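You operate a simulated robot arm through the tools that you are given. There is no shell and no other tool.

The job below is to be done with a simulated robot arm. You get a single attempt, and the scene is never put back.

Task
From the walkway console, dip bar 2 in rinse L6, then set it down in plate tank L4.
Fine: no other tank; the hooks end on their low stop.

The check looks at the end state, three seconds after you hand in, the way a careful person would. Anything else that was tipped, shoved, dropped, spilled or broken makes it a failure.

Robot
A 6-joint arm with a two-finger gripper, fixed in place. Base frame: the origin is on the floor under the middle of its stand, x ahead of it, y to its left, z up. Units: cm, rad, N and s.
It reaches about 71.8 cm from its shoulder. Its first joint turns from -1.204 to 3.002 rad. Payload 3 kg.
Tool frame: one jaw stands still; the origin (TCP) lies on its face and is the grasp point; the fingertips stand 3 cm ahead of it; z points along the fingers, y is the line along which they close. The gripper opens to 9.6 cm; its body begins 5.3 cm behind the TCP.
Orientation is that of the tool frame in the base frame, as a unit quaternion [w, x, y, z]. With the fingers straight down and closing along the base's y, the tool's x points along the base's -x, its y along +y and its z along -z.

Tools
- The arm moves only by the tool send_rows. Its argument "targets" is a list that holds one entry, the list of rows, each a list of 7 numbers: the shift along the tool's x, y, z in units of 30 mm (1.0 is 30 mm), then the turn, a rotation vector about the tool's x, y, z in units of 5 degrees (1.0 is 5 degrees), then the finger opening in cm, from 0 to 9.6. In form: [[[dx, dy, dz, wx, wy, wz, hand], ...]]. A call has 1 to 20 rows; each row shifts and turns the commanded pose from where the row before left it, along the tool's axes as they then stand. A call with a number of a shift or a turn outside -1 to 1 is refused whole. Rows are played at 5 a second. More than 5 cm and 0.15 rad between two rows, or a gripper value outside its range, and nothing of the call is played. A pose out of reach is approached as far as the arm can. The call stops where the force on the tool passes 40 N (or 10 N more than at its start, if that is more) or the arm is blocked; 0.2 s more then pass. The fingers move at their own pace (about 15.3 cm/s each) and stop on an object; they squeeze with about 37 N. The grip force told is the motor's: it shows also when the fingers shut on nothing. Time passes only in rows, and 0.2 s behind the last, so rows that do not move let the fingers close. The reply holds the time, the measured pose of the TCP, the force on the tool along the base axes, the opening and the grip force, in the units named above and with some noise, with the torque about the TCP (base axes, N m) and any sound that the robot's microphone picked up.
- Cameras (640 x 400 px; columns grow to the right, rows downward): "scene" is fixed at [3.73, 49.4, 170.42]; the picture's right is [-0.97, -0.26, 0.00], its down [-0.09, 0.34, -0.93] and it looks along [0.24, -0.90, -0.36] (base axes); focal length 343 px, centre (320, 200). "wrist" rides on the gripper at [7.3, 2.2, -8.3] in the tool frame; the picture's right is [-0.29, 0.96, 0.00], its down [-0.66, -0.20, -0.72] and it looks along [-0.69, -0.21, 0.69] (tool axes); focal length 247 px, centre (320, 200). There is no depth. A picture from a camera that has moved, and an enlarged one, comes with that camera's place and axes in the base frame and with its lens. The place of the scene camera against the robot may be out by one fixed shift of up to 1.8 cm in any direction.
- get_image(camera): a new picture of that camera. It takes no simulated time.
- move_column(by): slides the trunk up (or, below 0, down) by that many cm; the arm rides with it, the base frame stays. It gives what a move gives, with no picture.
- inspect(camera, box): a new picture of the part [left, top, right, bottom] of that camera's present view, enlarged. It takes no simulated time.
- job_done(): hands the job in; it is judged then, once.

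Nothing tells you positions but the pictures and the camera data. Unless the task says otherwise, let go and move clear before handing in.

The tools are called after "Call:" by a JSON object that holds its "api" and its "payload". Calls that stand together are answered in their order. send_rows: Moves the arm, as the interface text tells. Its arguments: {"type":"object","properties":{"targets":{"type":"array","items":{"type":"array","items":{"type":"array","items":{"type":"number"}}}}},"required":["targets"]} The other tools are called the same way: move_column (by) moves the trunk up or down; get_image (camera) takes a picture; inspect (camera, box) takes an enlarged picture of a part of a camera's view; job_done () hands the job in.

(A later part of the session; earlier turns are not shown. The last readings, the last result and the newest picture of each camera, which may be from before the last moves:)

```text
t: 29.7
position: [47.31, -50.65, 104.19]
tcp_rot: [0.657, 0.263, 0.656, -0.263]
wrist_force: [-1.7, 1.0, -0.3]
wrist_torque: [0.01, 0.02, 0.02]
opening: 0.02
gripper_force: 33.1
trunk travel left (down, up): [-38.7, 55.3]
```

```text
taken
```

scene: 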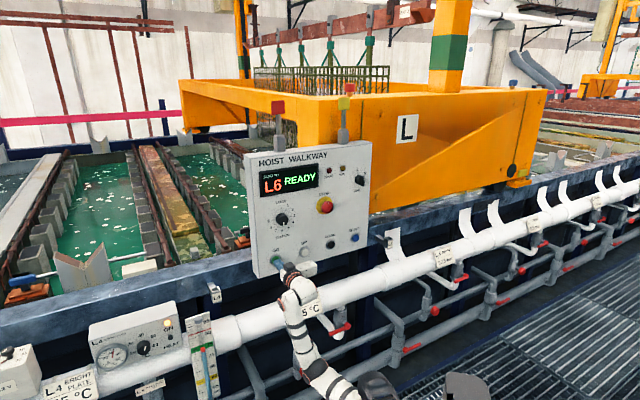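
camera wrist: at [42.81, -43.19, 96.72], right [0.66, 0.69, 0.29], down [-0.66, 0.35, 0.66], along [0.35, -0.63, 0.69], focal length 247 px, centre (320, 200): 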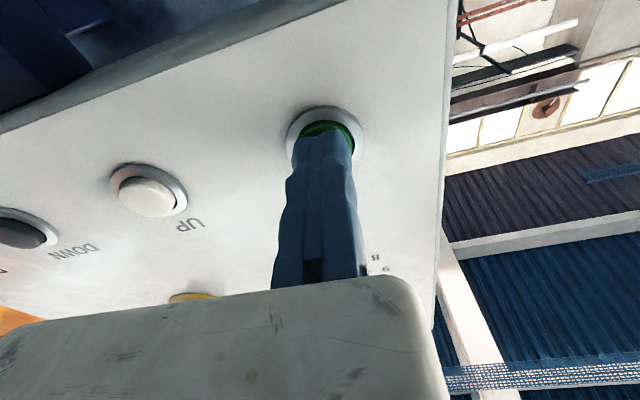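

The tip is just touching at about 2 N. I'll keep pressing in 2 mm steps.

Call:
{"api": "send_rows", "payload": {"targets": [[[0, 0, 0.07, 0, 0, 0, 0], [0, 0, 0.07, 0, 0, 0, 0]]]}}

Call:
{"api": "inspect", "payload": {"camera": "scene", "box": [245, 150, 385, 300]}}

```text
t: 30.3
position: [47.53, -50.65, 104.21]
tcp_rot: [0.658, 0.262, 0.656, -0.262]
wrist_force: [-2.1, 2.7, -0.1]
wrist_torque: [-0.03, 0.07, 0.0]
opening: 0.61
gripper_force: 33.2
trunk travel left (down, up): [-38.7, 55.3]
heard: click
```

```text
2.67 times, centred on (315, 225) of scene
camera zoom: at [3.73, 49.4, 170.42], right [-0.97, -0.26, 0.0], down [-0.09, 0.34, -0.93], along [0.24, -0.9, -0.36], focal length 916 px, centre (333, 133)
```

zoom: 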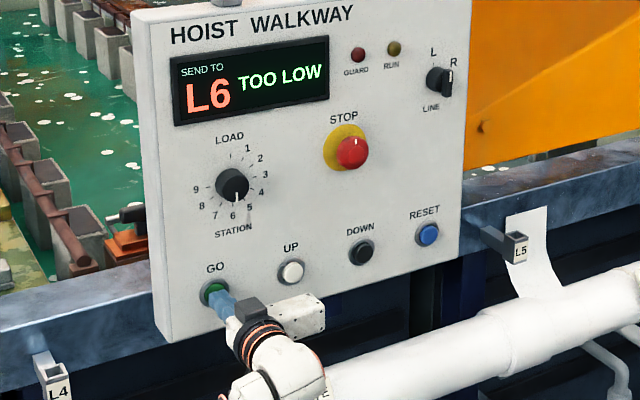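

The click registered, but the console answered "TOO LOW": the hooks have to be raised before the hoist will travel. I'll back off GO and go across to UP.

Call:
{"api": "send_rows", "payload": {"targets": [[[0, 0, -0.5, 0, 0, 0, 0], [0, 0, -0.6, 0, 0, 0, 0], [0, -0.8, 0, 0, 0, 0, 0], [0, -0.8, 0, 0, 0, 0, 0], [0, -0.8, 0, 0, 0, 0, 0], [0, -0.8, 0, 0, 0, 0, 0], [0, -0.8, 0, 0, 0, 0, 0], [0, 0, 0, 0, 0, 0, 0]]]}}

Call:
{"api": "get_image", "payload": {"camera": "wrist"}}

Call:
{"api": "get_image", "payload": {"camera": "scene"}}

```text
t: 32.1
position: [38.9, -55.32, 104.17]
tcp_rot: [0.656, 0.263, 0.656, -0.263]
wrist_force: [-0.7, 0.2, 0.2]
wrist_torque: [0.03, -0.01, 0.03]
opening: 0.01
gripper_force: 33.4
out of reach, approached as far as the arm can: row 7
trunk travel left (down, up): [-38.7, 55.3]
```

```text
taken
camera wrist: at [34.26, -48.07, 96.81], right [0.66, 0.69, 0.29], down [-0.66, 0.35, 0.66], along [0.35, -0.63, 0.69], focal length 247 px, centre (320, 200)
```

wrist: 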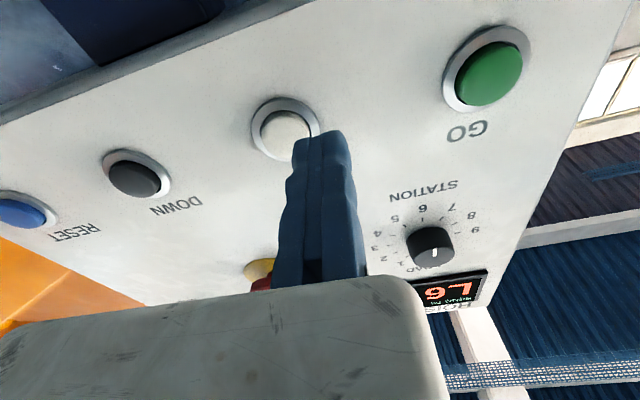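

```text
taken
```

scene: 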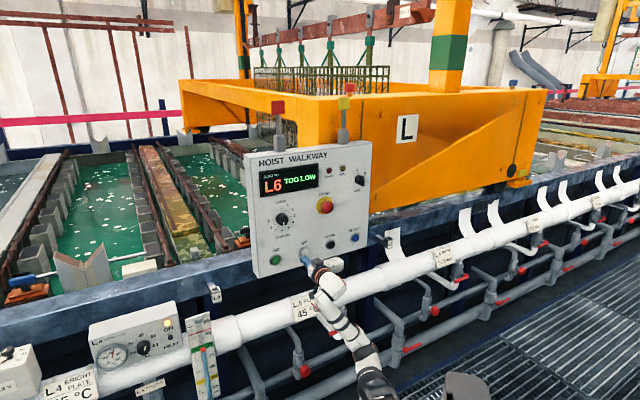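

I'm at the inner limit again just short of UP. I'll back off a little, lower the trunk 15 cm more, and bring the hand back up.

Call:
{"api": "send_rows", "payload": {"targets": [[[0, 0.3, -0.6, 0, 0, 0, 0], [0, 0, 0, 0, 0, 0, 0]]]}}

Call:
{"api": "move_column", "payload": {"by": -15}}

Call:
{"api": "send_rows", "payload": {"targets": [[[-1, 0, 0, 0, 0, 0, 0], [-1, 0, 0, 0, 0, 0, 0], [-1, 0, 0, 0, 0, 0, 0], [-1, 0, 0, 0, 0, 0, 0], [-1, 0, 0, 0, 0, 0, 0], [0, 0, 0, 0, 0, 0, 0]]]}}

Call:
{"api": "get_image", "payload": {"camera": "scene"}}

```text
t: 32.7
position: [38.45, -53.21, 104.15]
tcp_rot: [0.656, 0.263, 0.657, -0.262]
wrist_force: [-1.0, -0.8, 0.3]
wrist_torque: [0.01, 0.03, 0.0]
opening: 0.0
gripper_force: 32.7
out of reach, approached as far as the arm can: row 1
trunk travel left (down, up): [-38.7, 55.3]
```

```text
t: 34.4
position: [38.35, -53.17, 89.29]
tcp_rot: [0.657, 0.263, 0.656, -0.263]
wrist_force: [-0.7, -0.3, -0.1]
wrist_torque: [-0.04, 0.02, -0.01]
opening: 0.0
gripper_force: 33.3
trunk travel left (down, up): [-23.7, 70.3]
```

```text
t: 35.8
position: [38.38, -53.41, 104.33]
tcp_rot: [0.657, 0.262, 0.656, -0.262]
wrist_force: [0.0, -0.7, -0.6]
wrist_torque: [0.02, 0.05, 0.01]
opening: 0.0
gripper_force: 33.2
trunk travel left (down, up): [-23.7, 70.3]
```

```text
taken
```

scene: 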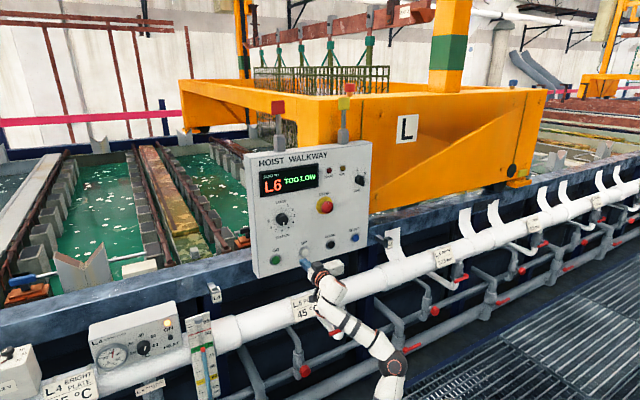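

There's plenty of room now. I'll move in front of UP and check the alignment.

Call:
{"api": "send_rows", "payload": {"targets": [[[0.1, -0.6, 0.3, 0, 0, 0, 0], [0, -0.63, 0.3, 0, 0, 0, 0], [0, 0, 0.4, 0, 0, 0, 0], [0, 0, 0, 0, 0, 0, 0]]]}}

Call:
{"api": "get_image", "payload": {"camera": "wrist"}}

Call:
{"api": "inspect", "payload": {"camera": "scene", "box": [245, 190, 385, 300]}}

Call:
{"api": "inspect", "payload": {"camera": "scene", "box": [180, 0, 480, 170]}}

```text
t: 36.8
position: [37.86, -58.17, 103.93]
tcp_rot: [0.657, 0.263, 0.656, -0.262]
wrist_force: [1.2, -0.1, 0.8]
wrist_torque: [-0.01, -0.03, -0.02]
opening: 0.0
gripper_force: 33.0
trunk travel left (down, up): [-23.7, 70.3]
```

```text
taken
camera wrist: at [33.44, -50.81, 96.62], right [0.66, 0.69, 0.29], down [-0.66, 0.35, 0.66], along [0.35, -0.63, 0.69], focal length 247 px, centre (320, 200)
```

wrist: 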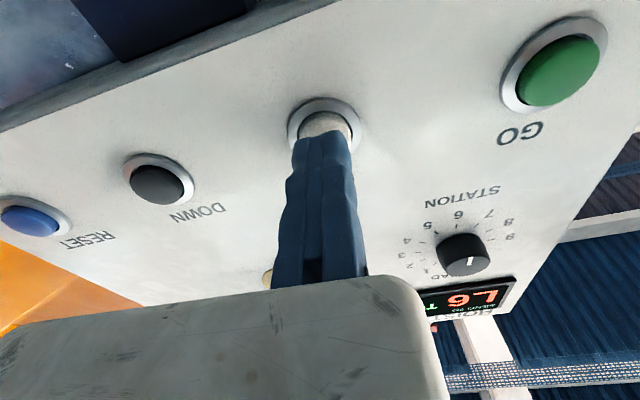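

```text
3.64 times, centred on (315, 245) of scene
camera zoom: at [3.73, 49.4, 170.42], right [-0.97, -0.26, 0.0], down [-0.09, 0.34, -0.93], along [0.24, -0.9, -0.36], focal length 1249 px, centre (338, 36)
```

zoom: 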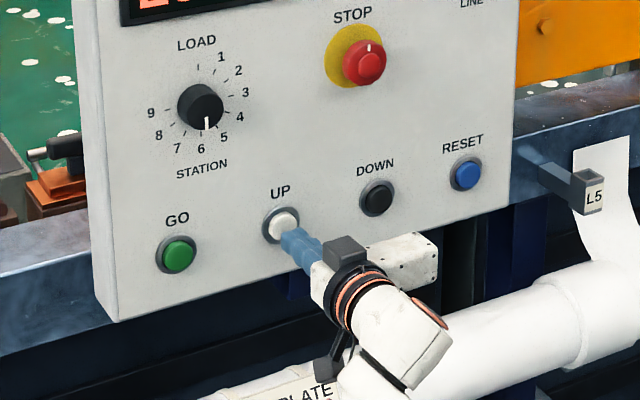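

```text
2.13 times, centred on (330, 85) of scene
camera zoom: at [3.73, 49.4, 170.42], right [-0.97, -0.26, 0.0], down [-0.09, 0.34, -0.93], along [0.24, -0.9, -0.36], focal length 733 px, centre (299, 445)
```

zoom: 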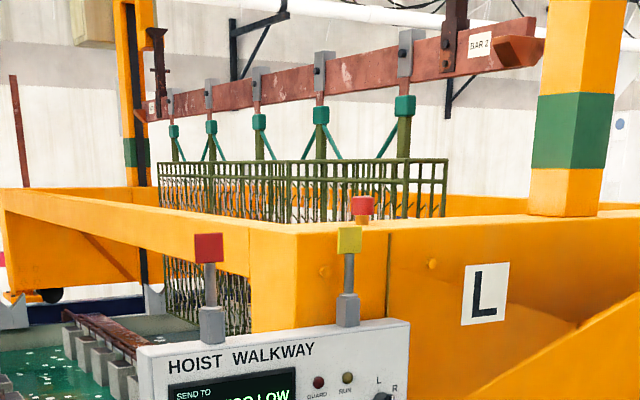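

The tip is centred on UP. I'll press it and hold briefly to see how the hoist responds.

Call:
{"api": "send_rows", "payload": {"targets": [[[0, 0, 0.5, 0, 0, 0, 0], [0, 0, 0.1, 0, 0, 0, 0], [0, 0, 0.1, 0, 0, 0, 0], [0, 0, 0.05, 0, 0, 0, 0]]]}}

Call:
{"api": "get_image", "payload": {"camera": "scene"}}

```text
t: 37.8
position: [39.35, -59.22, 104.15]
tcp_rot: [0.658, 0.262, 0.656, -0.263]
wrist_force: [-12.6, 14.9, -9.1]
wrist_torque: [0.24, 0.2, 0.01]
opening: 0.59
gripper_force: 32.7
trunk travel left (down, up): [-23.7, 70.3]
heard: click
```

```text
taken
```

scene: 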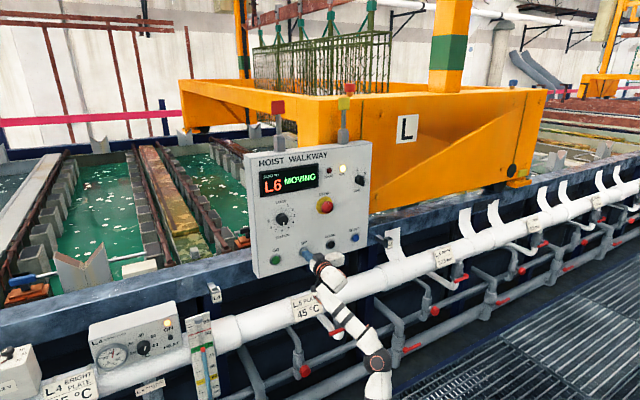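

UP works: the display says MOVING and the rack is rising. I'll keep holding and watch.

Call:
{"api": "send_rows", "payload": {"targets": [[[0, 0, 0, 0, 0, 0, 0], [0, 0, 0, 0, 0, 0, 0], [0, 0, 0, 0, 0, 0, 0], [0, 0, 0, 0, 0, 0, 0], [0, 0, 0, 0, 0, 0, 0]]]}}

Call:
{"api": "get_image", "payload": {"camera": "scene"}}

```text
t: 39.0
position: [39.33, -59.34, 104.25]
tcp_rot: [0.658, 0.262, 0.655, -0.263]
wrist_force: [-12.2, 13.4, -6.5]
wrist_torque: [0.17, 0.16, -0.04]
opening: 0.59
gripper_force: 33.4
trunk travel left (down, up): [-23.7, 70.3]
```

```text
taken
```

scene: 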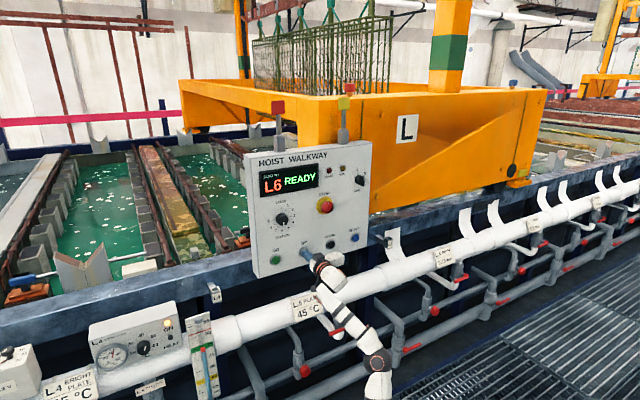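

The display says READY again and the rack has stopped high. I'll release UP, move to GO and press it.

Call:
{"api": "send_rows", "payload": {"targets": [[[0, 0, -0.5, 0, 0, 0, 0], [0, 0, -0.5, 0, 0, 0, 0], [0, 0.8, 0, 0, 0, 0, 0], [0, 0.8, 0, 0, 0, 0, 0], [0, 0.8, 0, 0, 0, 0, 0], [0, 0.8, 0, 0, 0, 0, 0], [0, 0.77, 0, 0, 0, 0, 0], [0, 0, 0, 0, 0, 0, 0]]]}}

Call:
{"api": "get_image", "payload": {"camera": "wrist"}}

Call:
{"api": "get_image", "payload": {"camera": "scene"}}

```text
t: 40.8
position: [44.41, -49.73, 101.88]
tcp_rot: [0.658, 0.262, 0.656, -0.262]
wrist_force: [0.7, 0.9, 1.0]
wrist_torque: [-0.03, -0.02, 0.01]
opening: 0.0
gripper_force: 33.3
out of reach, approached as far as the arm can: row 6, 7
trunk travel left (down, up): [-23.7, 70.3]
```

```text
taken
camera wrist: at [40.04, -42.47, 94.48], right [0.66, 0.69, 0.29], down [-0.67, 0.35, 0.66], along [0.35, -0.63, 0.69], focal length 247 px, centre (320, 200)
```

wrist: 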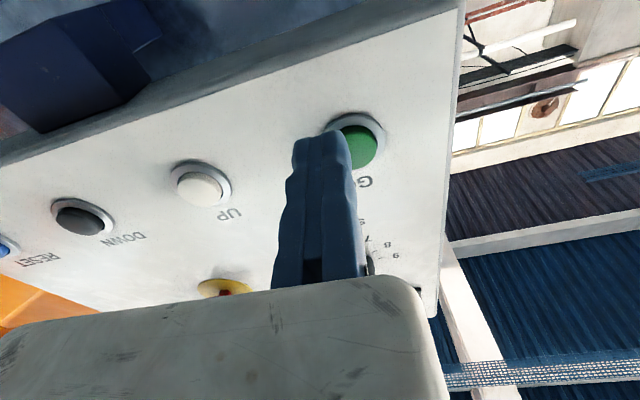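

```text
taken
```

scene: 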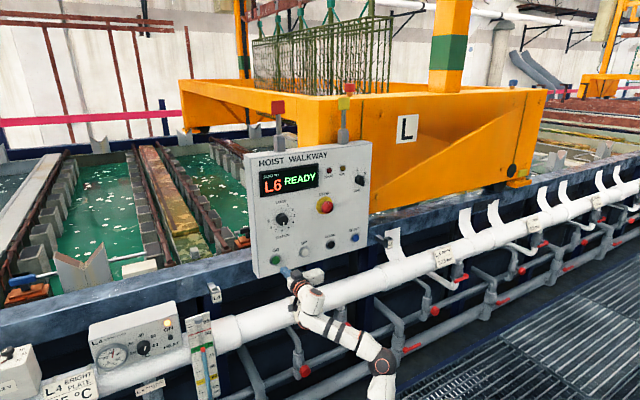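

Now I'm at the outer limit, with the trunk a bit too low for GO. I'll back off slightly, raise the trunk 8 cm and re-centre on GO.

Call:
{"api": "send_rows", "payload": {"targets": [[[0, 0, -0.5, 0, 0, 0, 0], [0, 0, 0, 0, 0, 0, 0]]]}}

Call:
{"api": "move_column", "payload": {"by": 8}}

```text
t: 41.4
position: [43.38, -48.64, 101.8]
tcp_rot: [0.656, 0.262, 0.657, -0.263]
wrist_force: [0.4, 0.4, 0.5]
wrist_torque: [0.01, 0.04, 0.0]
opening: 0.0
gripper_force: 33.3
trunk travel left (down, up): [-23.7, 70.3]
```

```text
t: 42.6
position: [43.5, -48.62, 109.9]
tcp_rot: [0.657, 0.262, 0.657, -0.262]
wrist_force: [0.5, 0.2, 0.3]
wrist_torque: [0.03, -0.03, -0.02]
opening: 0.0
gripper_force: 32.9
trunk travel left (down, up): [-31.7, 62.3]
```

Call:
{"api": "send_rows", "payload": {"targets": [[[0.97, 0.2, 0, 0, 0, 0, 0], [0.97, 0.21, 0, 0, 0, 0, 0], [0, 0, 0.45, 0, 0, 0, 0], [0, 0, 0.45, 0, 0, 0, 0], [0, 0, 0, 0, 0, 0, 0]]]}}

Call:
{"api": "get_image", "payload": {"camera": "wrist"}}

```text
t: 43.8
position: [46.49, -49.63, 104.06]
tcp_rot: [0.657, 0.262, 0.656, -0.262]
wrist_force: [-0.7, -0.2, -0.1]
wrist_torque: [-0.02, 0.01, 0.01]
opening: 0.01
gripper_force: 33.0
trunk travel left (down, up): [-31.7, 62.3]
```

```text
taken
camera wrist: at [41.85, -42.42, 96.61], right [0.66, 0.69, 0.29], down [-0.66, 0.35, 0.66], along [0.35, -0.63, 0.69], focal length 247 px, centre (320, 200)
```

wrist: 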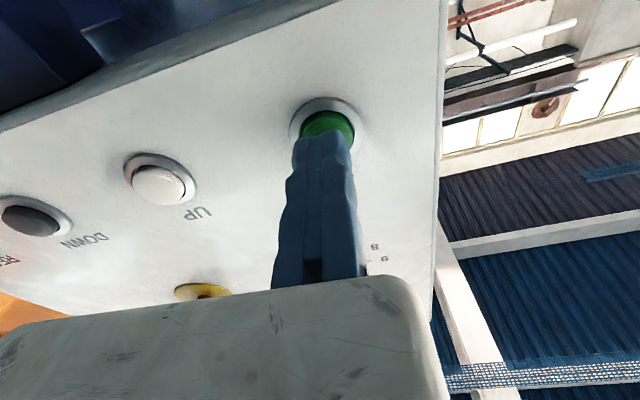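

The tip is centred on GO. The hooks are up, the knob is at 6 and the display is READY, so I'll press it.

Call:
{"api": "send_rows", "payload": {"targets": [[[0, 0, 0.35, 0, 0, 0, 0], [0, 0, 0.1, 0, 0, 0, 0], [0, 0, 0.1, 0, 0, 0, 0], [0, 0, 0.05, 0, 0, 0, 0]]]}}

Call:
{"api": "get_image", "payload": {"camera": "scene"}}

```text
t: 44.8
position: [47.58, -50.88, 104.12]
tcp_rot: [0.657, 0.263, 0.656, -0.263]
wrist_force: [-1.8, 3.7, -0.2]
wrist_torque: [0.07, 0.03, 0.03]
opening: 0.61
gripper_force: 33.2
trunk travel left (down, up): [-31.7, 62.3]
heard: click
```

```text
taken
```

scene: 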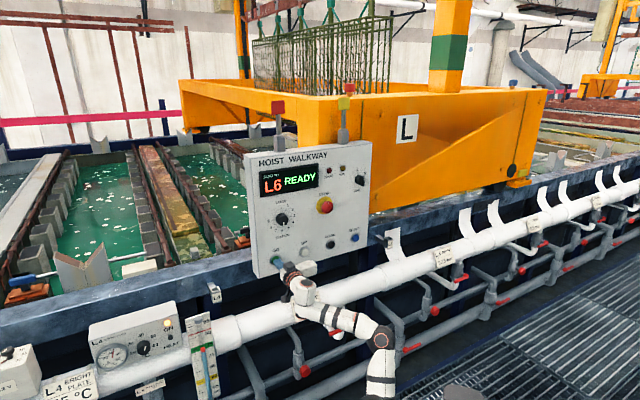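

A click, but the display still shows READY. I'll wait a second with it held and look again.

Call:
{"api": "send_rows", "payload": {"targets": [[[0, 0, 0, 0, 0, 0, 0], [0, 0, 0, 0, 0, 0, 0], [0, 0, 0, 0, 0, 0, 0]]]}}

Call:
{"api": "get_image", "payload": {"camera": "scene"}}

```text
t: 45.6
position: [47.55, -50.88, 104.03]
tcp_rot: [0.657, 0.262, 0.656, -0.262]
wrist_force: [-2.2, 4.0, -1.6]
wrist_torque: [0.03, 0.0, 0.0]
opening: 0.61
gripper_force: 33.2
trunk travel left (down, up): [-31.7, 62.3]
```

```text
taken
```

scene: 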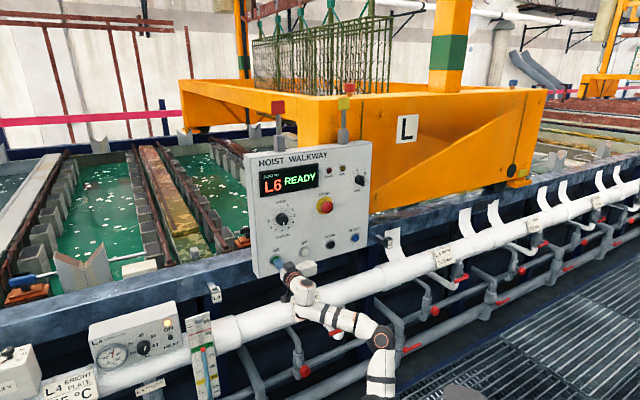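

The display stays READY and the hoist hasn't moved. By my geometry the bar's far end hangs directly above the third far saddle, which is L6, so it may already be there. I'll release GO and check.

Call:
{"api": "send_rows", "payload": {"targets": [[[0, 0, -0.5, 0, 0, 0, 0], [0, 0, -0.6, 0, 0, 0, 0], [0, 0, 0, 0, 0, 0, 0]]]}}

Call:
{"api": "get_image", "payload": {"camera": "scene"}}

Call:
{"api": "inspect", "payload": {"camera": "scene", "box": [170, 70, 410, 220]}}

Call:
{"api": "inspect", "payload": {"camera": "scene", "box": [370, 60, 640, 230]}}

```text
t: 46.4
position: [45.14, -48.63, 103.99]
tcp_rot: [0.656, 0.263, 0.656, -0.263]
wrist_force: [0.4, -0.6, -0.8]
wrist_torque: [-0.01, -0.01, 0.0]
opening: 0.0
gripper_force: 33.4
trunk travel left (down, up): [-31.7, 62.3]
```

```text
taken
```

scene: 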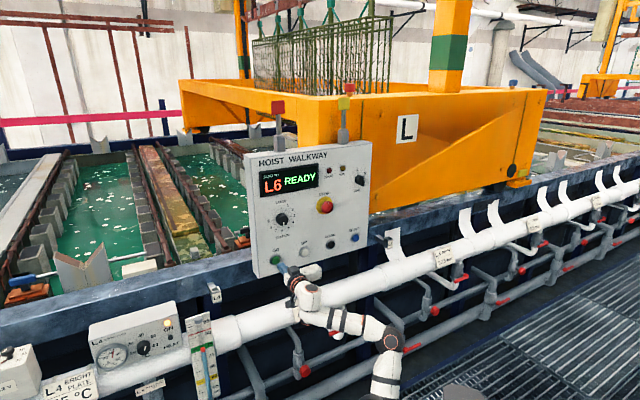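

```text
2.67 times, centred on (290, 145) of scene
camera zoom: at [3.73, 49.4, 170.42], right [-0.97, -0.26, 0.0], down [-0.09, 0.34, -0.93], along [0.24, -0.9, -0.36], focal length 916 px, centre (400, 347)
```

zoom: 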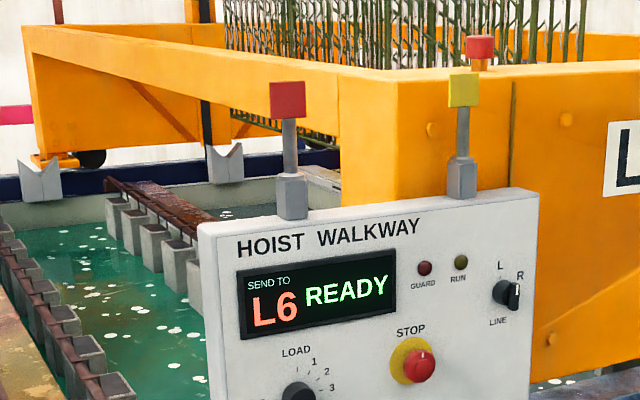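

```text
2.35 times, centred on (505, 145) of scene
camera zoom: at [3.73, 49.4, 170.42], right [-0.97, -0.26, 0.0], down [-0.09, 0.34, -0.93], along [0.24, -0.9, -0.36], focal length 808 px, centre (-115, 329)
```

zoom: 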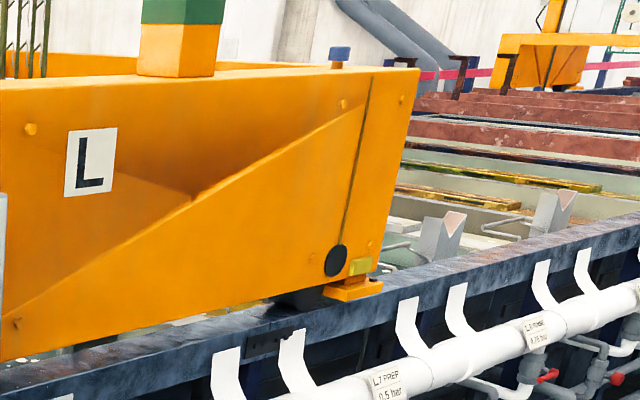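

No motion on release either. The bar hangs over the L6 saddles already, so the next step is DOWN. I'll move across toward it, lowering the trunk along the way for reach.

Call:
{"api": "send_rows", "payload": {"targets": [[[0, -0.8, -0.3, 0, 0, 0, 0], [0, -0.8, 0, 0, 0, 0, 0], [0, -0.8, 0, 0, 0, 0, 0], [0, -0.8, 0, 0, 0, 0, 0], [0, 0, 0, 0, 0, 0, 0]]]}}

Call:
{"api": "move_column", "payload": {"by": -9}}

Call:
{"api": "send_rows", "payload": {"targets": [[[-1, -0.7, 0, 0, 0, 0, 0], [-1, -0.7, 0, 0, 0, 0, 0], [-1, -0.8, 0, 0, 0, 0, 0], [0, -0.8, 0, 0, 0, 0, 0], [0, -0.8, 0, 0, 0, 0, 0], [0, -0.8, 0, 0, 0, 0, 0], [0, 0, 0, 0, 0, 0, 0]]]}}

Call:
{"api": "get_image", "payload": {"camera": "wrist"}}

Call:
{"api": "get_image", "payload": {"camera": "scene"}}

```text
t: 47.6
position: [37.9, -54.78, 104.03]
tcp_rot: [0.657, 0.263, 0.656, -0.263]
wrist_force: [-0.2, -0.4, 0.6]
wrist_torque: [-0.01, -0.04, 0.03]
opening: 0.0
gripper_force: 33.3
trunk travel left (down, up): [-31.7, 62.3]
```

```text
t: 48.8
position: [37.86, -54.79, 94.93]
tcp_rot: [0.656, 0.262, 0.657, -0.263]
wrist_force: [-0.1, 0.1, 0.0]
wrist_torque: [0.0, 0.02, -0.01]
opening: 0.01
gripper_force: 33.2
trunk travel left (down, up): [-22.7, 71.3]
```

```text
t: 50.4
position: [28.55, -64.94, 103.84]
tcp_rot: [0.656, 0.262, 0.657, -0.262]
wrist_force: [-0.8, 0.2, 0.0]
wrist_torque: [-0.01, 0.01, 0.0]
opening: 0.02
gripper_force: 33.2
trunk travel left (down, up): [-22.7, 71.3]
```

```text
taken
camera wrist: at [23.93, -57.66, 96.51], right [0.66, 0.69, 0.29], down [-0.66, 0.35, 0.66], along [0.35, -0.63, 0.69], focal length 247 px, centre (320, 200)
```

wrist: 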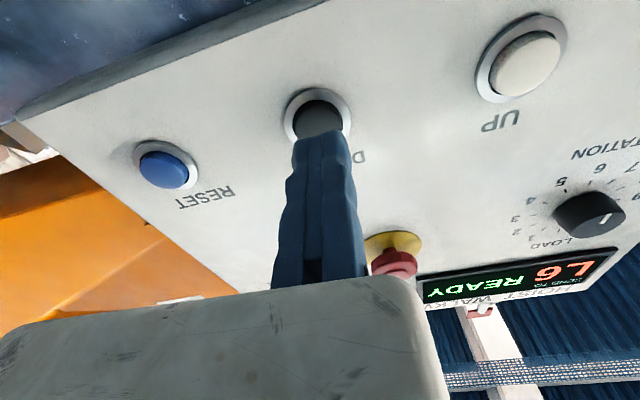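

```text
taken
```

scene: 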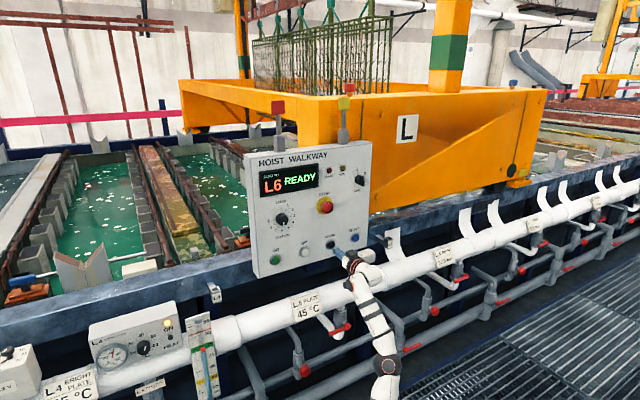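

The geometry checks out. The bar's ends fit only L6: its far end is over the L6 far saddle, and an L5 position would put the near end in front of the console. DOWN is lined up, so I'll press it and watch the rack go into rinse L6.

Call:
{"api": "send_rows", "payload": {"targets": [[[0, 0, 0.5, 0, 0, 0, 0], [0, -0.03, 0.5, 0, 0, 0, 0], [0, 0, 0.2, 0, 0, 0, 0], [0, 0, 0.1, 0, 0, 0, 0], [0, 0, 0.07, 0, 0, 0, 0]]]}}

Call:
{"api": "get_image", "payload": {"camera": "scene"}}

```text
t: 51.6
position: [29.68, -65.46, 103.9]
tcp_rot: [0.657, 0.263, 0.656, -0.263]
wrist_force: [0.6, 0.3, -0.1]
wrist_torque: [-0.02, 0.02, 0.0]
opening: 0.01
gripper_force: 33.4
out of reach, approached as far as the arm can: row 1, 2, 3, 4
trunk travel left (down, up): [-22.7, 71.3]
```

```text
taken
```

scene: 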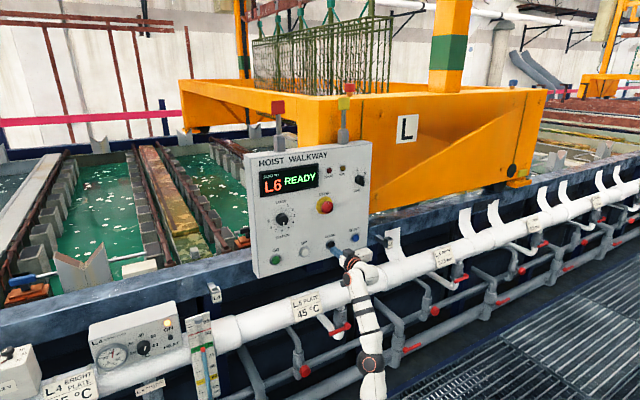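

DOWN didn't register because the arm hit a limit about 2 cm short. I'll yaw the tool 20° so it approaches from the left, which gives the wrist more room.

Call:
{"api": "send_rows", "payload": {"targets": [[[0, 0, -0.3, 0, 0, 0, 0], [0, 0, 0, 1, 0, 0, 0], [0, 0, 0, 1, 0, 0, 0], [0, 0, 0, 1, 0, 0, 0], [0, 0, 0, 1, 0, 0, 0], [0, 0, 0, 0, 0, 0, 0]]]}}

Call:
{"api": "get_image", "payload": {"camera": "wrist"}}

```text
t: 53.0
position: [29.45, -65.81, 104.81]
tcp_rot: [0.601, 0.373, 0.601, -0.373]
wrist_force: [-1.0, 0.5, 0.7]
wrist_torque: [0.03, -0.03, -0.01]
opening: 0.0
gripper_force: 32.8
out of reach, approached as far as the arm can: row 3, 5
trunk travel left (down, up): [-22.7, 71.3]
```

```text
taken
camera wrist: at [27.69, -57.33, 97.35], right [0.86, 0.42, 0.29], down [-0.5, 0.56, 0.66], along [0.12, -0.71, 0.69], focal length 247 px, centre (320, 200)
```

wrist: 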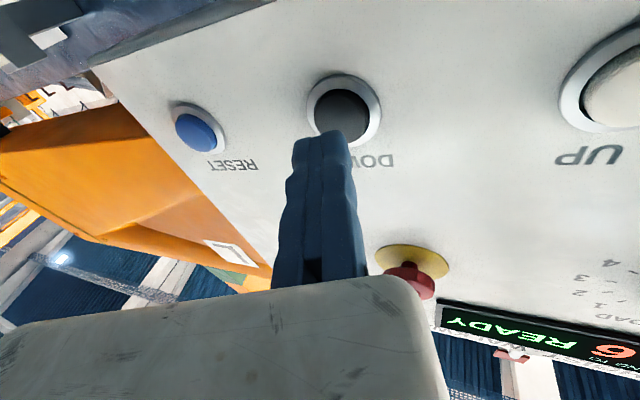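

Call:
{"api": "send_rows", "payload": {"targets": [[[0.13, 0.22, 0, 0, 0, 0, 0], [0.13, 0.22, 0, 0, 0, 0, 0], [0, 0, 0.3, 0, 0, 0, 0], [0, 0, 0, 0, 0, 0, 0]]]}}

Call:
{"api": "get_image", "payload": {"camera": "wrist"}}

Call:
{"api": "get_image", "payload": {"camera": "scene"}}

```text
t: 54.0
position: [31.15, -66.25, 104.25]
tcp_rot: [0.602, 0.372, 0.601, -0.372]
wrist_force: [-0.9, 0.7, -0.4]
wrist_torque: [-0.02, 0.0, 0.01]
opening: 0.0
gripper_force: 32.4
out of reach, approached as far as the arm can: row 2
trunk travel left (down, up): [-22.7, 71.3]
```

```text
taken
camera wrist: at [29.4, -57.86, 96.98], right [0.86, 0.43, 0.29], down [-0.5, 0.56, 0.66], along [0.12, -0.71, 0.69], focal length 247 px, centre (320, 200)
```

wrist: 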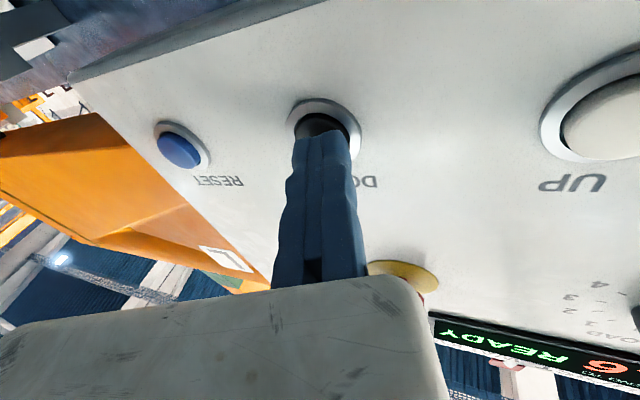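

```text
taken
```

scene: 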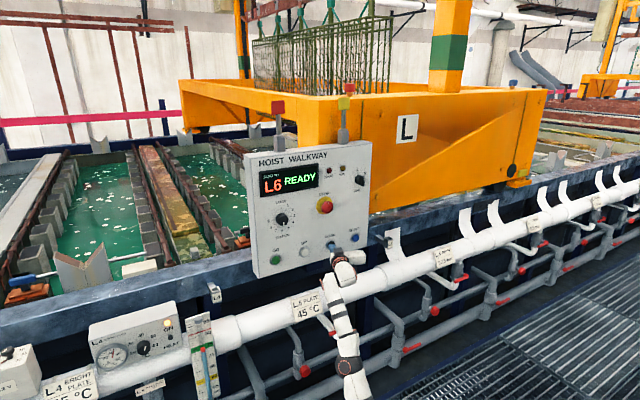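

The tip is centred on DOWN and about 1 cm off, with no limit warning on the last forward step. Pressing now.

Call:
{"api": "send_rows", "payload": {"targets": [[[0.03, 0, 0.3, 0, 0, 0, 0], [0, 0, 0.1, 0, 0, 0, 0], [0, 0, 0.1, 0, 0, 0, 0], [0, 0, 0.05, 0, 0, 0, 0]]]}}

Call:
{"api": "get_image", "payload": {"camera": "scene"}}

```text
t: 55.0
position: [31.46, -66.82, 104.26]
tcp_rot: [0.602, 0.372, 0.6, -0.373]
wrist_force: [-4.4, 7.6, 2.7]
wrist_torque: [-0.05, -0.05, 0.05]
opening: 0.0
gripper_force: 33.3
out of reach, approached as far as the arm can: row 2, 4
trunk travel left (down, up): [-22.7, 71.3]
heard: click
```

```text
taken
```

scene: 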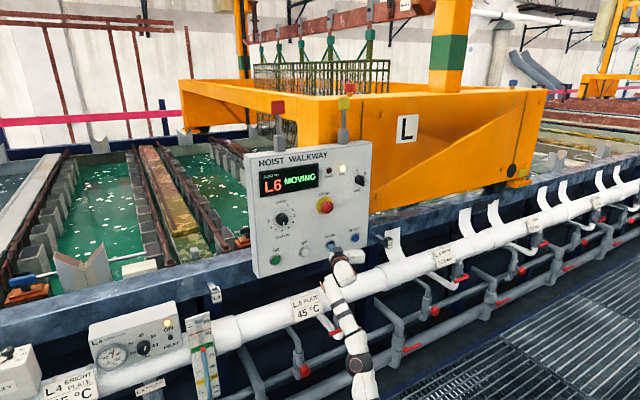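

DOWN clicked, the display shows MOVING and the rack is descending into L6. I'll keep holding and check each second.

Call:
{"api": "send_rows", "payload": {"targets": [[[0, 0, 0, 0, 0, 0, 0], [0, 0, 0, 0, 0, 0, 0], [0, 0, 0, 0, 0, 0, 0], [0, 0, 0, 0, 0, 0, 0]]]}}

Call:
{"api": "get_image", "payload": {"camera": "scene"}}

```text
t: 56.0
position: [31.37, -66.78, 104.22]
tcp_rot: [0.602, 0.373, 0.599, -0.374]
wrist_force: [-7.4, 7.1, 0.2]
wrist_torque: [-0.02, -0.03, 0.02]
opening: 0.01
gripper_force: 33.2
trunk travel left (down, up): [-22.7, 71.3]
```

```text
taken
```

scene: 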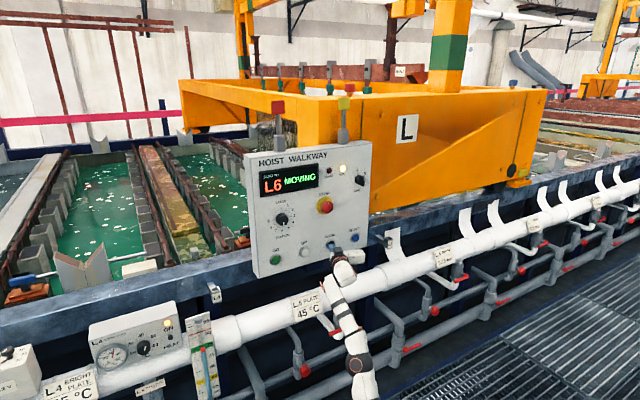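

The bar is dropping through the hoist frame and the display still says MOVING. I'll keep holding until it stops.

Call:
{"api": "send_rows", "payload": {"targets": [[[0, 0, 0, 0, 0, 0, 0], [0, 0, 0, 0, 0, 0, 0], [0, 0, 0, 0, 0, 0, 0], [0, 0, 0, 0, 0, 0, 0]]]}}

Call:
{"api": "get_image", "payload": {"camera": "scene"}}

```text
t: 57.0
position: [31.26, -66.88, 104.25]
tcp_rot: [0.602, 0.372, 0.601, -0.372]
wrist_force: [-7.5, 8.3, 0.0]
wrist_torque: [-0.01, 0.01, 0.01]
opening: 0.0
gripper_force: 33.0
trunk travel left (down, up): [-22.7, 71.3]
```

```text
taken
```

scene: 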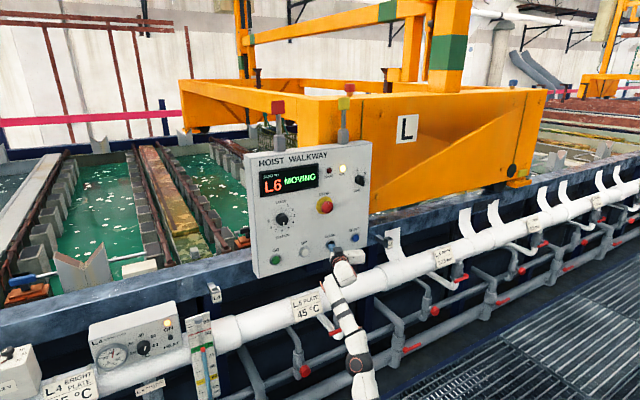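

Call:
{"api": "send_rows", "payload": {"targets": [[[0, 0, 0, 0, 0, 0, 0], [0, 0, 0, 0, 0, 0, 0], [0, 0, 0, 0, 0, 0, 0], [0, 0, 0, 0, 0, 0, 0]]]}}

Call:
{"api": "get_image", "payload": {"camera": "scene"}}

```text
t: 58.0
position: [31.39, -66.82, 104.26]
tcp_rot: [0.602, 0.373, 0.6, -0.373]
wrist_force: [-7.7, 7.2, 0.5]
wrist_torque: [0.01, -0.03, 0.02]
opening: 0.03
gripper_force: 33.2
trunk travel left (down, up): [-22.7, 71.3]
```

```text
taken
```

scene: 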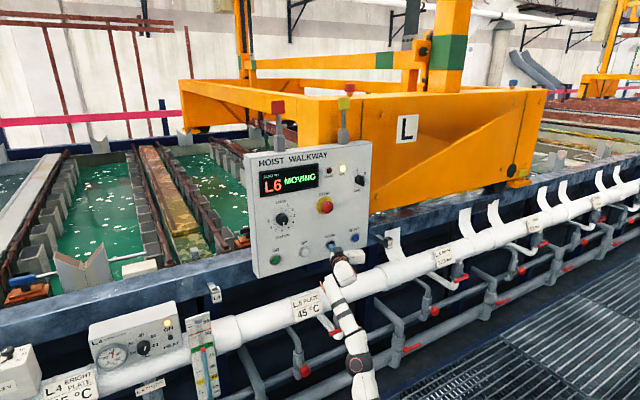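

Call:
{"api": "send_rows", "payload": {"targets": [[[0, 0, 0, 0, 0, 0, 0], [0, 0, 0, 0, 0, 0, 0], [0, 0, 0, 0, 0, 0, 0], [0, 0, 0, 0, 0, 0, 0]]]}}

Call:
{"api": "get_image", "payload": {"camera": "scene"}}

Call:
{"api": "inspect", "payload": {"camera": "scene", "box": [180, 20, 480, 220]}}

```text
t: 59.0
position: [31.5, -66.86, 104.25]
tcp_rot: [0.601, 0.373, 0.6, -0.373]
wrist_force: [-7.7, 6.8, -0.4]
wrist_torque: [0.01, 0.0, 0.04]
opening: 0.02
gripper_force: 33.6
trunk travel left (down, up): [-22.7, 71.3]
```

```text
taken
```

scene: 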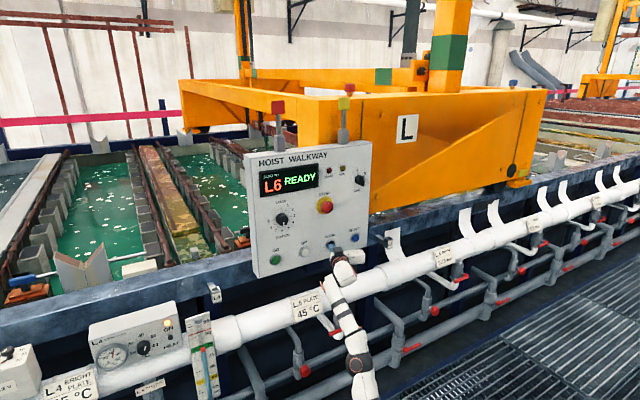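

```text
2.00 times, centred on (330, 120) of scene
camera zoom: at [3.73, 49.4, 170.42], right [-0.97, -0.26, 0.0], down [-0.09, 0.34, -0.93], along [0.24, -0.9, -0.36], focal length 687 px, centre (300, 360)
```

zoom: 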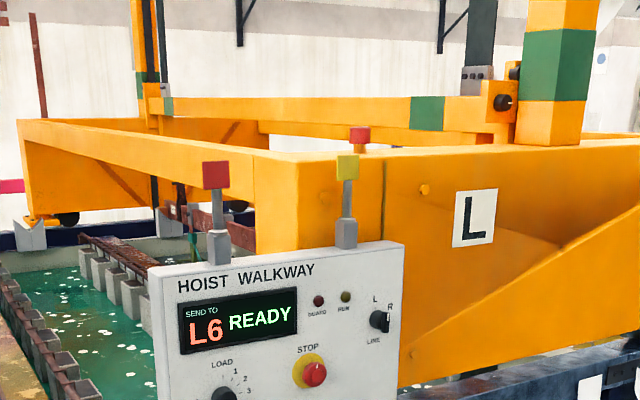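

The display is READY again. The bar is down in the L6 saddles and the hooks have stopped, so the dip is done. I'll release DOWN, square the tool up and move to UP.

Call:
{"api": "send_rows", "payload": {"targets": [[[0, 0, -0.6, 0, 0, 0, 0], [0, 0, -0.6, 0, 0, 0, 0], [0, 0, 0, -1, 0, 0, 0], [0, 0, 0, -1, 0, 0, 0], [0, 0, 0, -1, 0, 0, 0], [0, 0, 0, -1, 0, 0, 0], [0, 0.8, 0, 0, 0, 0, 0], [0, 0.8, 0, 0, 0, 0, 0], [0, 0.8, 0, 0, 0, 0, 0], [0, 0.8, 0, 0, 0, 0, 0], [0, 0, 0, 0, 0, 0, 0]]]}}

Call:
{"api": "get_image", "payload": {"camera": "wrist"}}

Call:
{"api": "get_image", "payload": {"camera": "scene"}}

```text
t: 61.4
position: [37.19, -57.54, 104.5]
tcp_rot: [0.657, 0.263, 0.656, -0.263]
wrist_force: [0.6, 0.4, 0.3]
wrist_torque: [0.01, -0.01, -0.02]
opening: 0.0
gripper_force: 32.9
out of reach, approached as far as the arm can: row 2, 6
trunk travel left (down, up): [-22.7, 71.3]
```

```text
taken
camera wrist: at [32.7, -50.2, 97.08], right [0.66, 0.69, 0.29], down [-0.66, 0.35, 0.66], along [0.35, -0.63, 0.69], focal length 247 px, centre (320, 200)
```

wrist: 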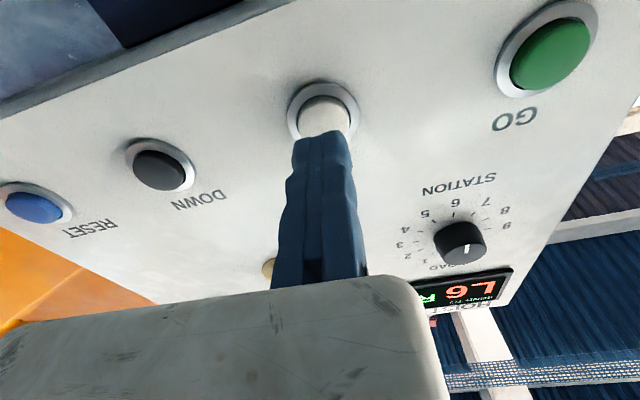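

```text
taken
```

scene: 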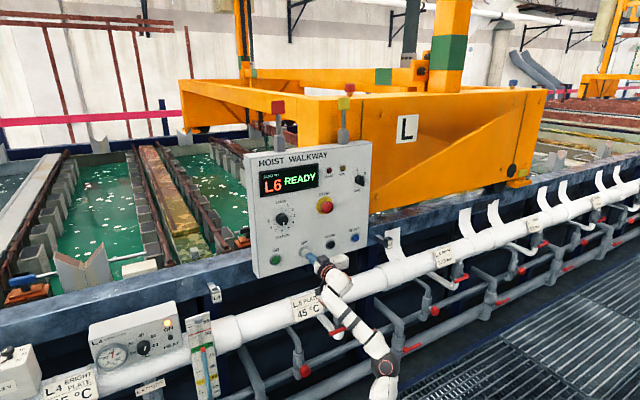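

UP is lined up. I'll press and hold it while the rack rises.

Call:
{"api": "send_rows", "payload": {"targets": [[[0.13, 0, 0.4, 0, 0, 0, 0], [0, 0, 0.4, 0, 0, 0, 0], [0, 0, 0.1, 0, 0, 0, 0], [0, 0, 0.1, 0, 0, 0, 0], [0, 0, 0.04, 0, 0, 0, 0], [0, 0, 0, 0, 0, 0, 0]]]}}

Call:
{"api": "get_image", "payload": {"camera": "scene"}}

```text
t: 62.8
position: [39.27, -59.54, 104.35]
tcp_rot: [0.658, 0.262, 0.655, -0.263]
wrist_force: [-15.9, 17.0, -9.0]
wrist_torque: [0.24, 0.17, -0.04]
opening: 0.58
gripper_force: 33.1
trunk travel left (down, up): [-22.7, 71.3]
heard: click
```

```text
taken
```

scene: 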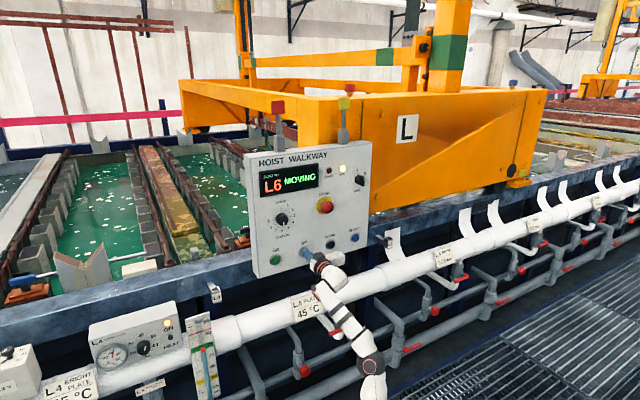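

The hoist is lifting (MOVING). I'll keep UP held until it reaches the top.

Call:
{"api": "send_rows", "payload": {"targets": [[[0, 0, 0, 0, 0, 0, 0], [0, 0, 0, 0, 0, 0, 0], [0, 0, 0, 0, 0, 0, 0], [0, 0, 0, 0, 0, 0, 0], [0, 0, 0, 0, 0, 0, 0], [0, 0, 0, 0, 0, 0, 0], [0, 0, 0, 0, 0, 0, 0], [0, 0, 0, 0, 0, 0, 0], [0, 0, 0, 0, 0, 0, 0], [0, 0, 0, 0, 0, 0, 0]]]}}

Call:
{"api": "get_image", "payload": {"camera": "scene"}}

```text
t: 65.0
position: [39.13, -59.55, 104.31]
tcp_rot: [0.658, 0.262, 0.655, -0.263]
wrist_force: [-15.3, 13.9, -4.6]
wrist_torque: [0.14, 0.18, -0.03]
opening: 0.6
gripper_force: 32.9
trunk travel left (down, up): [-22.7, 71.3]
```

```text
taken
```

scene: 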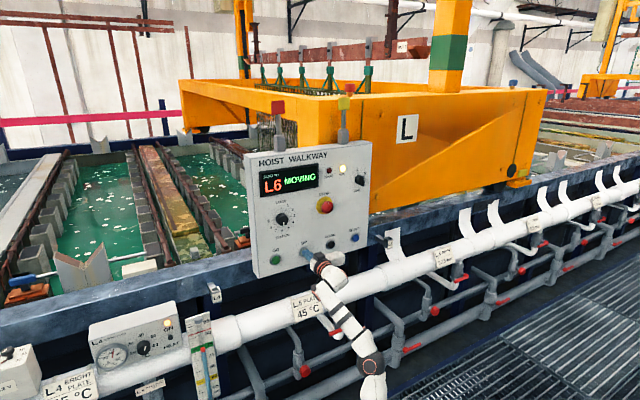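

Call:
{"api": "send_rows", "payload": {"targets": [[[0, 0, 0, 0, 0, 0, 0], [0, 0, 0, 0, 0, 0, 0], [0, 0, 0, 0, 0, 0, 0], [0, 0, 0, 0, 0, 0, 0], [0, 0, 0, 0, 0, 0, 0], [0, 0, 0, 0, 0, 0, 0], [0, 0, 0, 0, 0, 0, 0], [0, 0, 0, 0, 0, 0, 0], [0, 0, 0, 0, 0, 0, 0], [0, 0, 0, 0, 0, 0, 0]]]}}

Call:
{"api": "get_image", "payload": {"camera": "scene"}}

```text
t: 67.2
position: [39.09, -59.44, 104.45]
tcp_rot: [0.659, 0.261, 0.655, -0.262]
wrist_force: [-12.8, 14.0, -2.6]
wrist_torque: [0.07, 0.09, -0.06]
opening: 0.6
gripper_force: 33.2
trunk travel left (down, up): [-22.7, 71.3]
```

```text
taken
```

scene: 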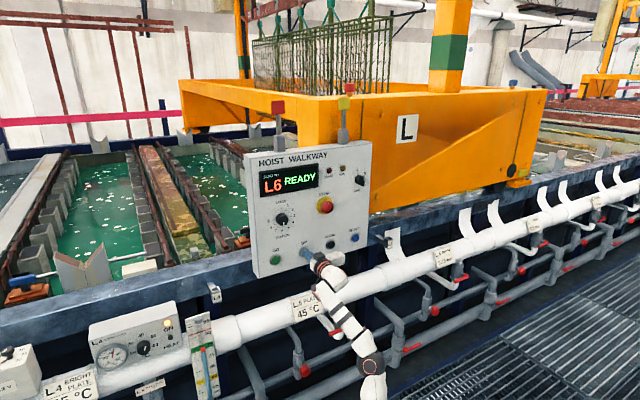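

The rack is back at the top with READY showing. Next I'll turn the knob from 6 to 4. I'll release UP, back off, raise the trunk and return to the earlier knob pre-grasp, rolled +30° so a −60° turn stays in comfortable wrist range.

Call:
{"api": "send_rows", "payload": {"targets": [[[0, 0, -0.5, 0, 0, 0, 0], [0, 0, -0.5, 0, 0, 0, 0], [0, 0, -0.5, 0, 0, 0, 0], [0, 0, 0, 0, 0, 0, 0]]]}}

Call:
{"api": "move_column", "payload": {"by": 24}}

Call:
{"api": "get_image", "payload": {"camera": "scene"}}

```text
t: 68.2
position: [36.19, -56.74, 103.87]
tcp_rot: [0.657, 0.264, 0.656, -0.262]
wrist_force: [-1.3, -0.3, 0.8]
wrist_torque: [-0.01, 0.0, 0.01]
opening: 0.01
gripper_force: 32.7
trunk travel left (down, up): [-22.7, 71.3]
```

```text
t: 70.7
position: [36.29, -56.62, 127.99]
tcp_rot: [0.656, 0.263, 0.656, -0.263]
wrist_force: [-0.7, -0.1, -0.9]
wrist_torque: [0.01, 0.05, 0.01]
opening: 0.02
gripper_force: 33.1
trunk travel left (down, up): [-46.7, 47.3]
```

```text
taken
```

scene: 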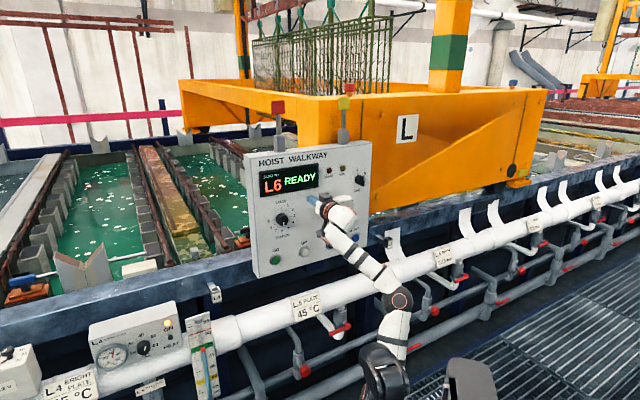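

Call:
{"api": "send_rows", "payload": {"targets": [[[0, 0, -0.72, 0, 0, 0, 0], [0.41, 0.742, 0, 0, 0, 0, 1], [0.41, 0.742, 0, 0, 0, 0, 2], [0.41, 0.742, 0, 0, 0, 0, 4], [0.41, 0.742, 0, 0, 0, 0, 6], [0.41, 0.742, 0, 0, 0, 0, 7], [0, 0, 0, 0, 0, 1, 7], [0, 0, 0, 0, 0, 1, 7], [0, 0, 0, 0, 0, 1, 7], [0, 0, 0, 0, 0, 1, 7], [0, 0, 0, 0, 0, 1, 7], [0, 0, 0, 0, 0, 1, 7], [0, 0, 0, 0, 0, 0, 7]]]}}

Call:
{"api": "get_image", "payload": {"camera": "wrist"}}

Call:
{"api": "get_image", "payload": {"camera": "scene"}}

```text
t: 73.5
position: [42.39, -47.28, 121.95]
tcp_rot: [0.702, 0.424, 0.566, -0.083]
wrist_force: [0.1, -0.5, 0.2]
wrist_torque: [0.02, -0.01, 0.03]
opening: 7.03
gripper_force: 0.2
trunk travel left (down, up): [-46.7, 47.3]
```

```text
taken
camera wrist: at [40.17, -37.43, 116.62], right [0.47, 0.49, 0.73], down [-0.87, 0.13, 0.47], along [0.13, -0.86, 0.49], focal length 247 px, centre (320, 200)
```

wrist: 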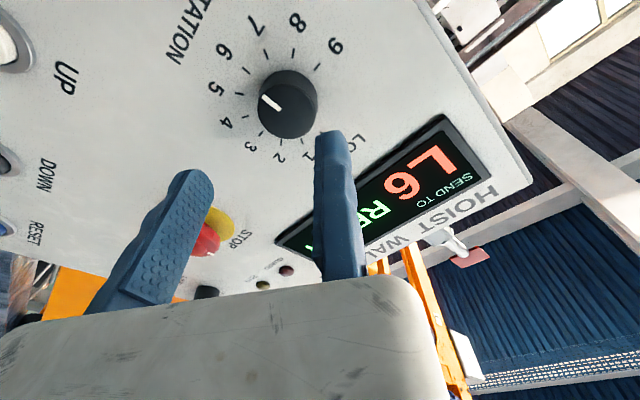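

```text
taken
```

scene: 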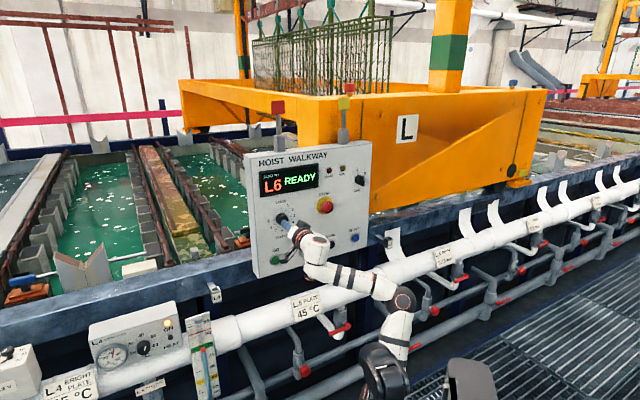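

This is the same pre-grasp view as before, within about 2 mm. I'll advance around the knob, snug the fixed jaw and grip.

Call:
{"api": "send_rows", "payload": {"targets": [[[0.06, 0.04, 0.4, 0, 0, 0, 7], [0, 0, 0.5, 0, 0, 0, 7], [0, 0, 0.5, 0, 0, 0, 7], [0, 0, 0.45, 0, 0, 0, 7], [0, 0, 0.08, 0, 0, 0, 7], [0, 0, 0, 0, 0, 0, 7]]]}}

Call:
{"api": "get_image", "payload": {"camera": "wrist"}}

```text
t: 74.9
position: [46.71, -51.0, 121.72]
tcp_rot: [0.703, 0.424, 0.566, -0.083]
wrist_force: [0.1, -1.4, 0.1]
wrist_torque: [0.0, 0.0, 0.01]
opening: 7.01
gripper_force: 0.0
trunk travel left (down, up): [-46.7, 47.3]
```

```text
taken
camera wrist: at [44.59, -41.26, 116.53], right [0.47, 0.49, 0.73], down [-0.87, 0.13, 0.47], along [0.14, -0.86, 0.49], focal length 247 px, centre (320, 200)
```

wrist: 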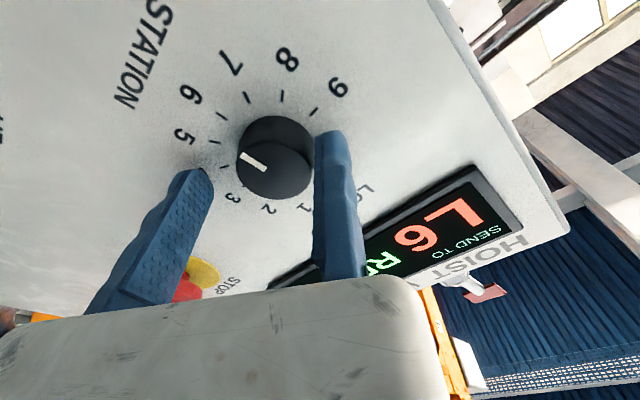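

Call:
{"api": "send_rows", "payload": {"targets": [[[0, -0.1, 0.04, 0, 0, 0, 5.5], [0, -0.01, 0, 0, 0, 0, 4.4], [0, 0, 0, 0, 0, 0, 3.5], [0, 0, 0, 0, 0, 0, 3.5]]]}}

Call:
{"api": "get_image", "payload": {"camera": "wrist"}}

```text
t: 75.9
position: [46.65, -51.38, 121.77]
tcp_rot: [0.702, 0.424, 0.566, -0.083]
wrist_force: [-3.5, -0.4, -4.2]
wrist_torque: [0.1, 0.04, -0.06]
opening: 4.06
gripper_force: 45.5
trunk travel left (down, up): [-46.7, 47.3]
```

```text
taken
camera wrist: at [44.4, -41.64, 116.38], right [0.47, 0.49, 0.73], down [-0.87, 0.13, 0.47], along [0.13, -0.86, 0.49], focal length 247 px, centre (320, 200)
```

wrist: 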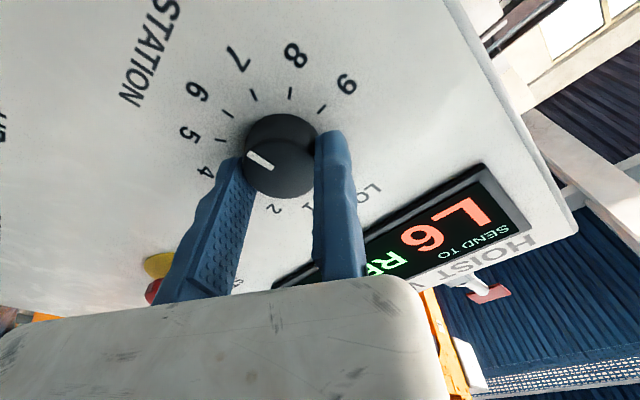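

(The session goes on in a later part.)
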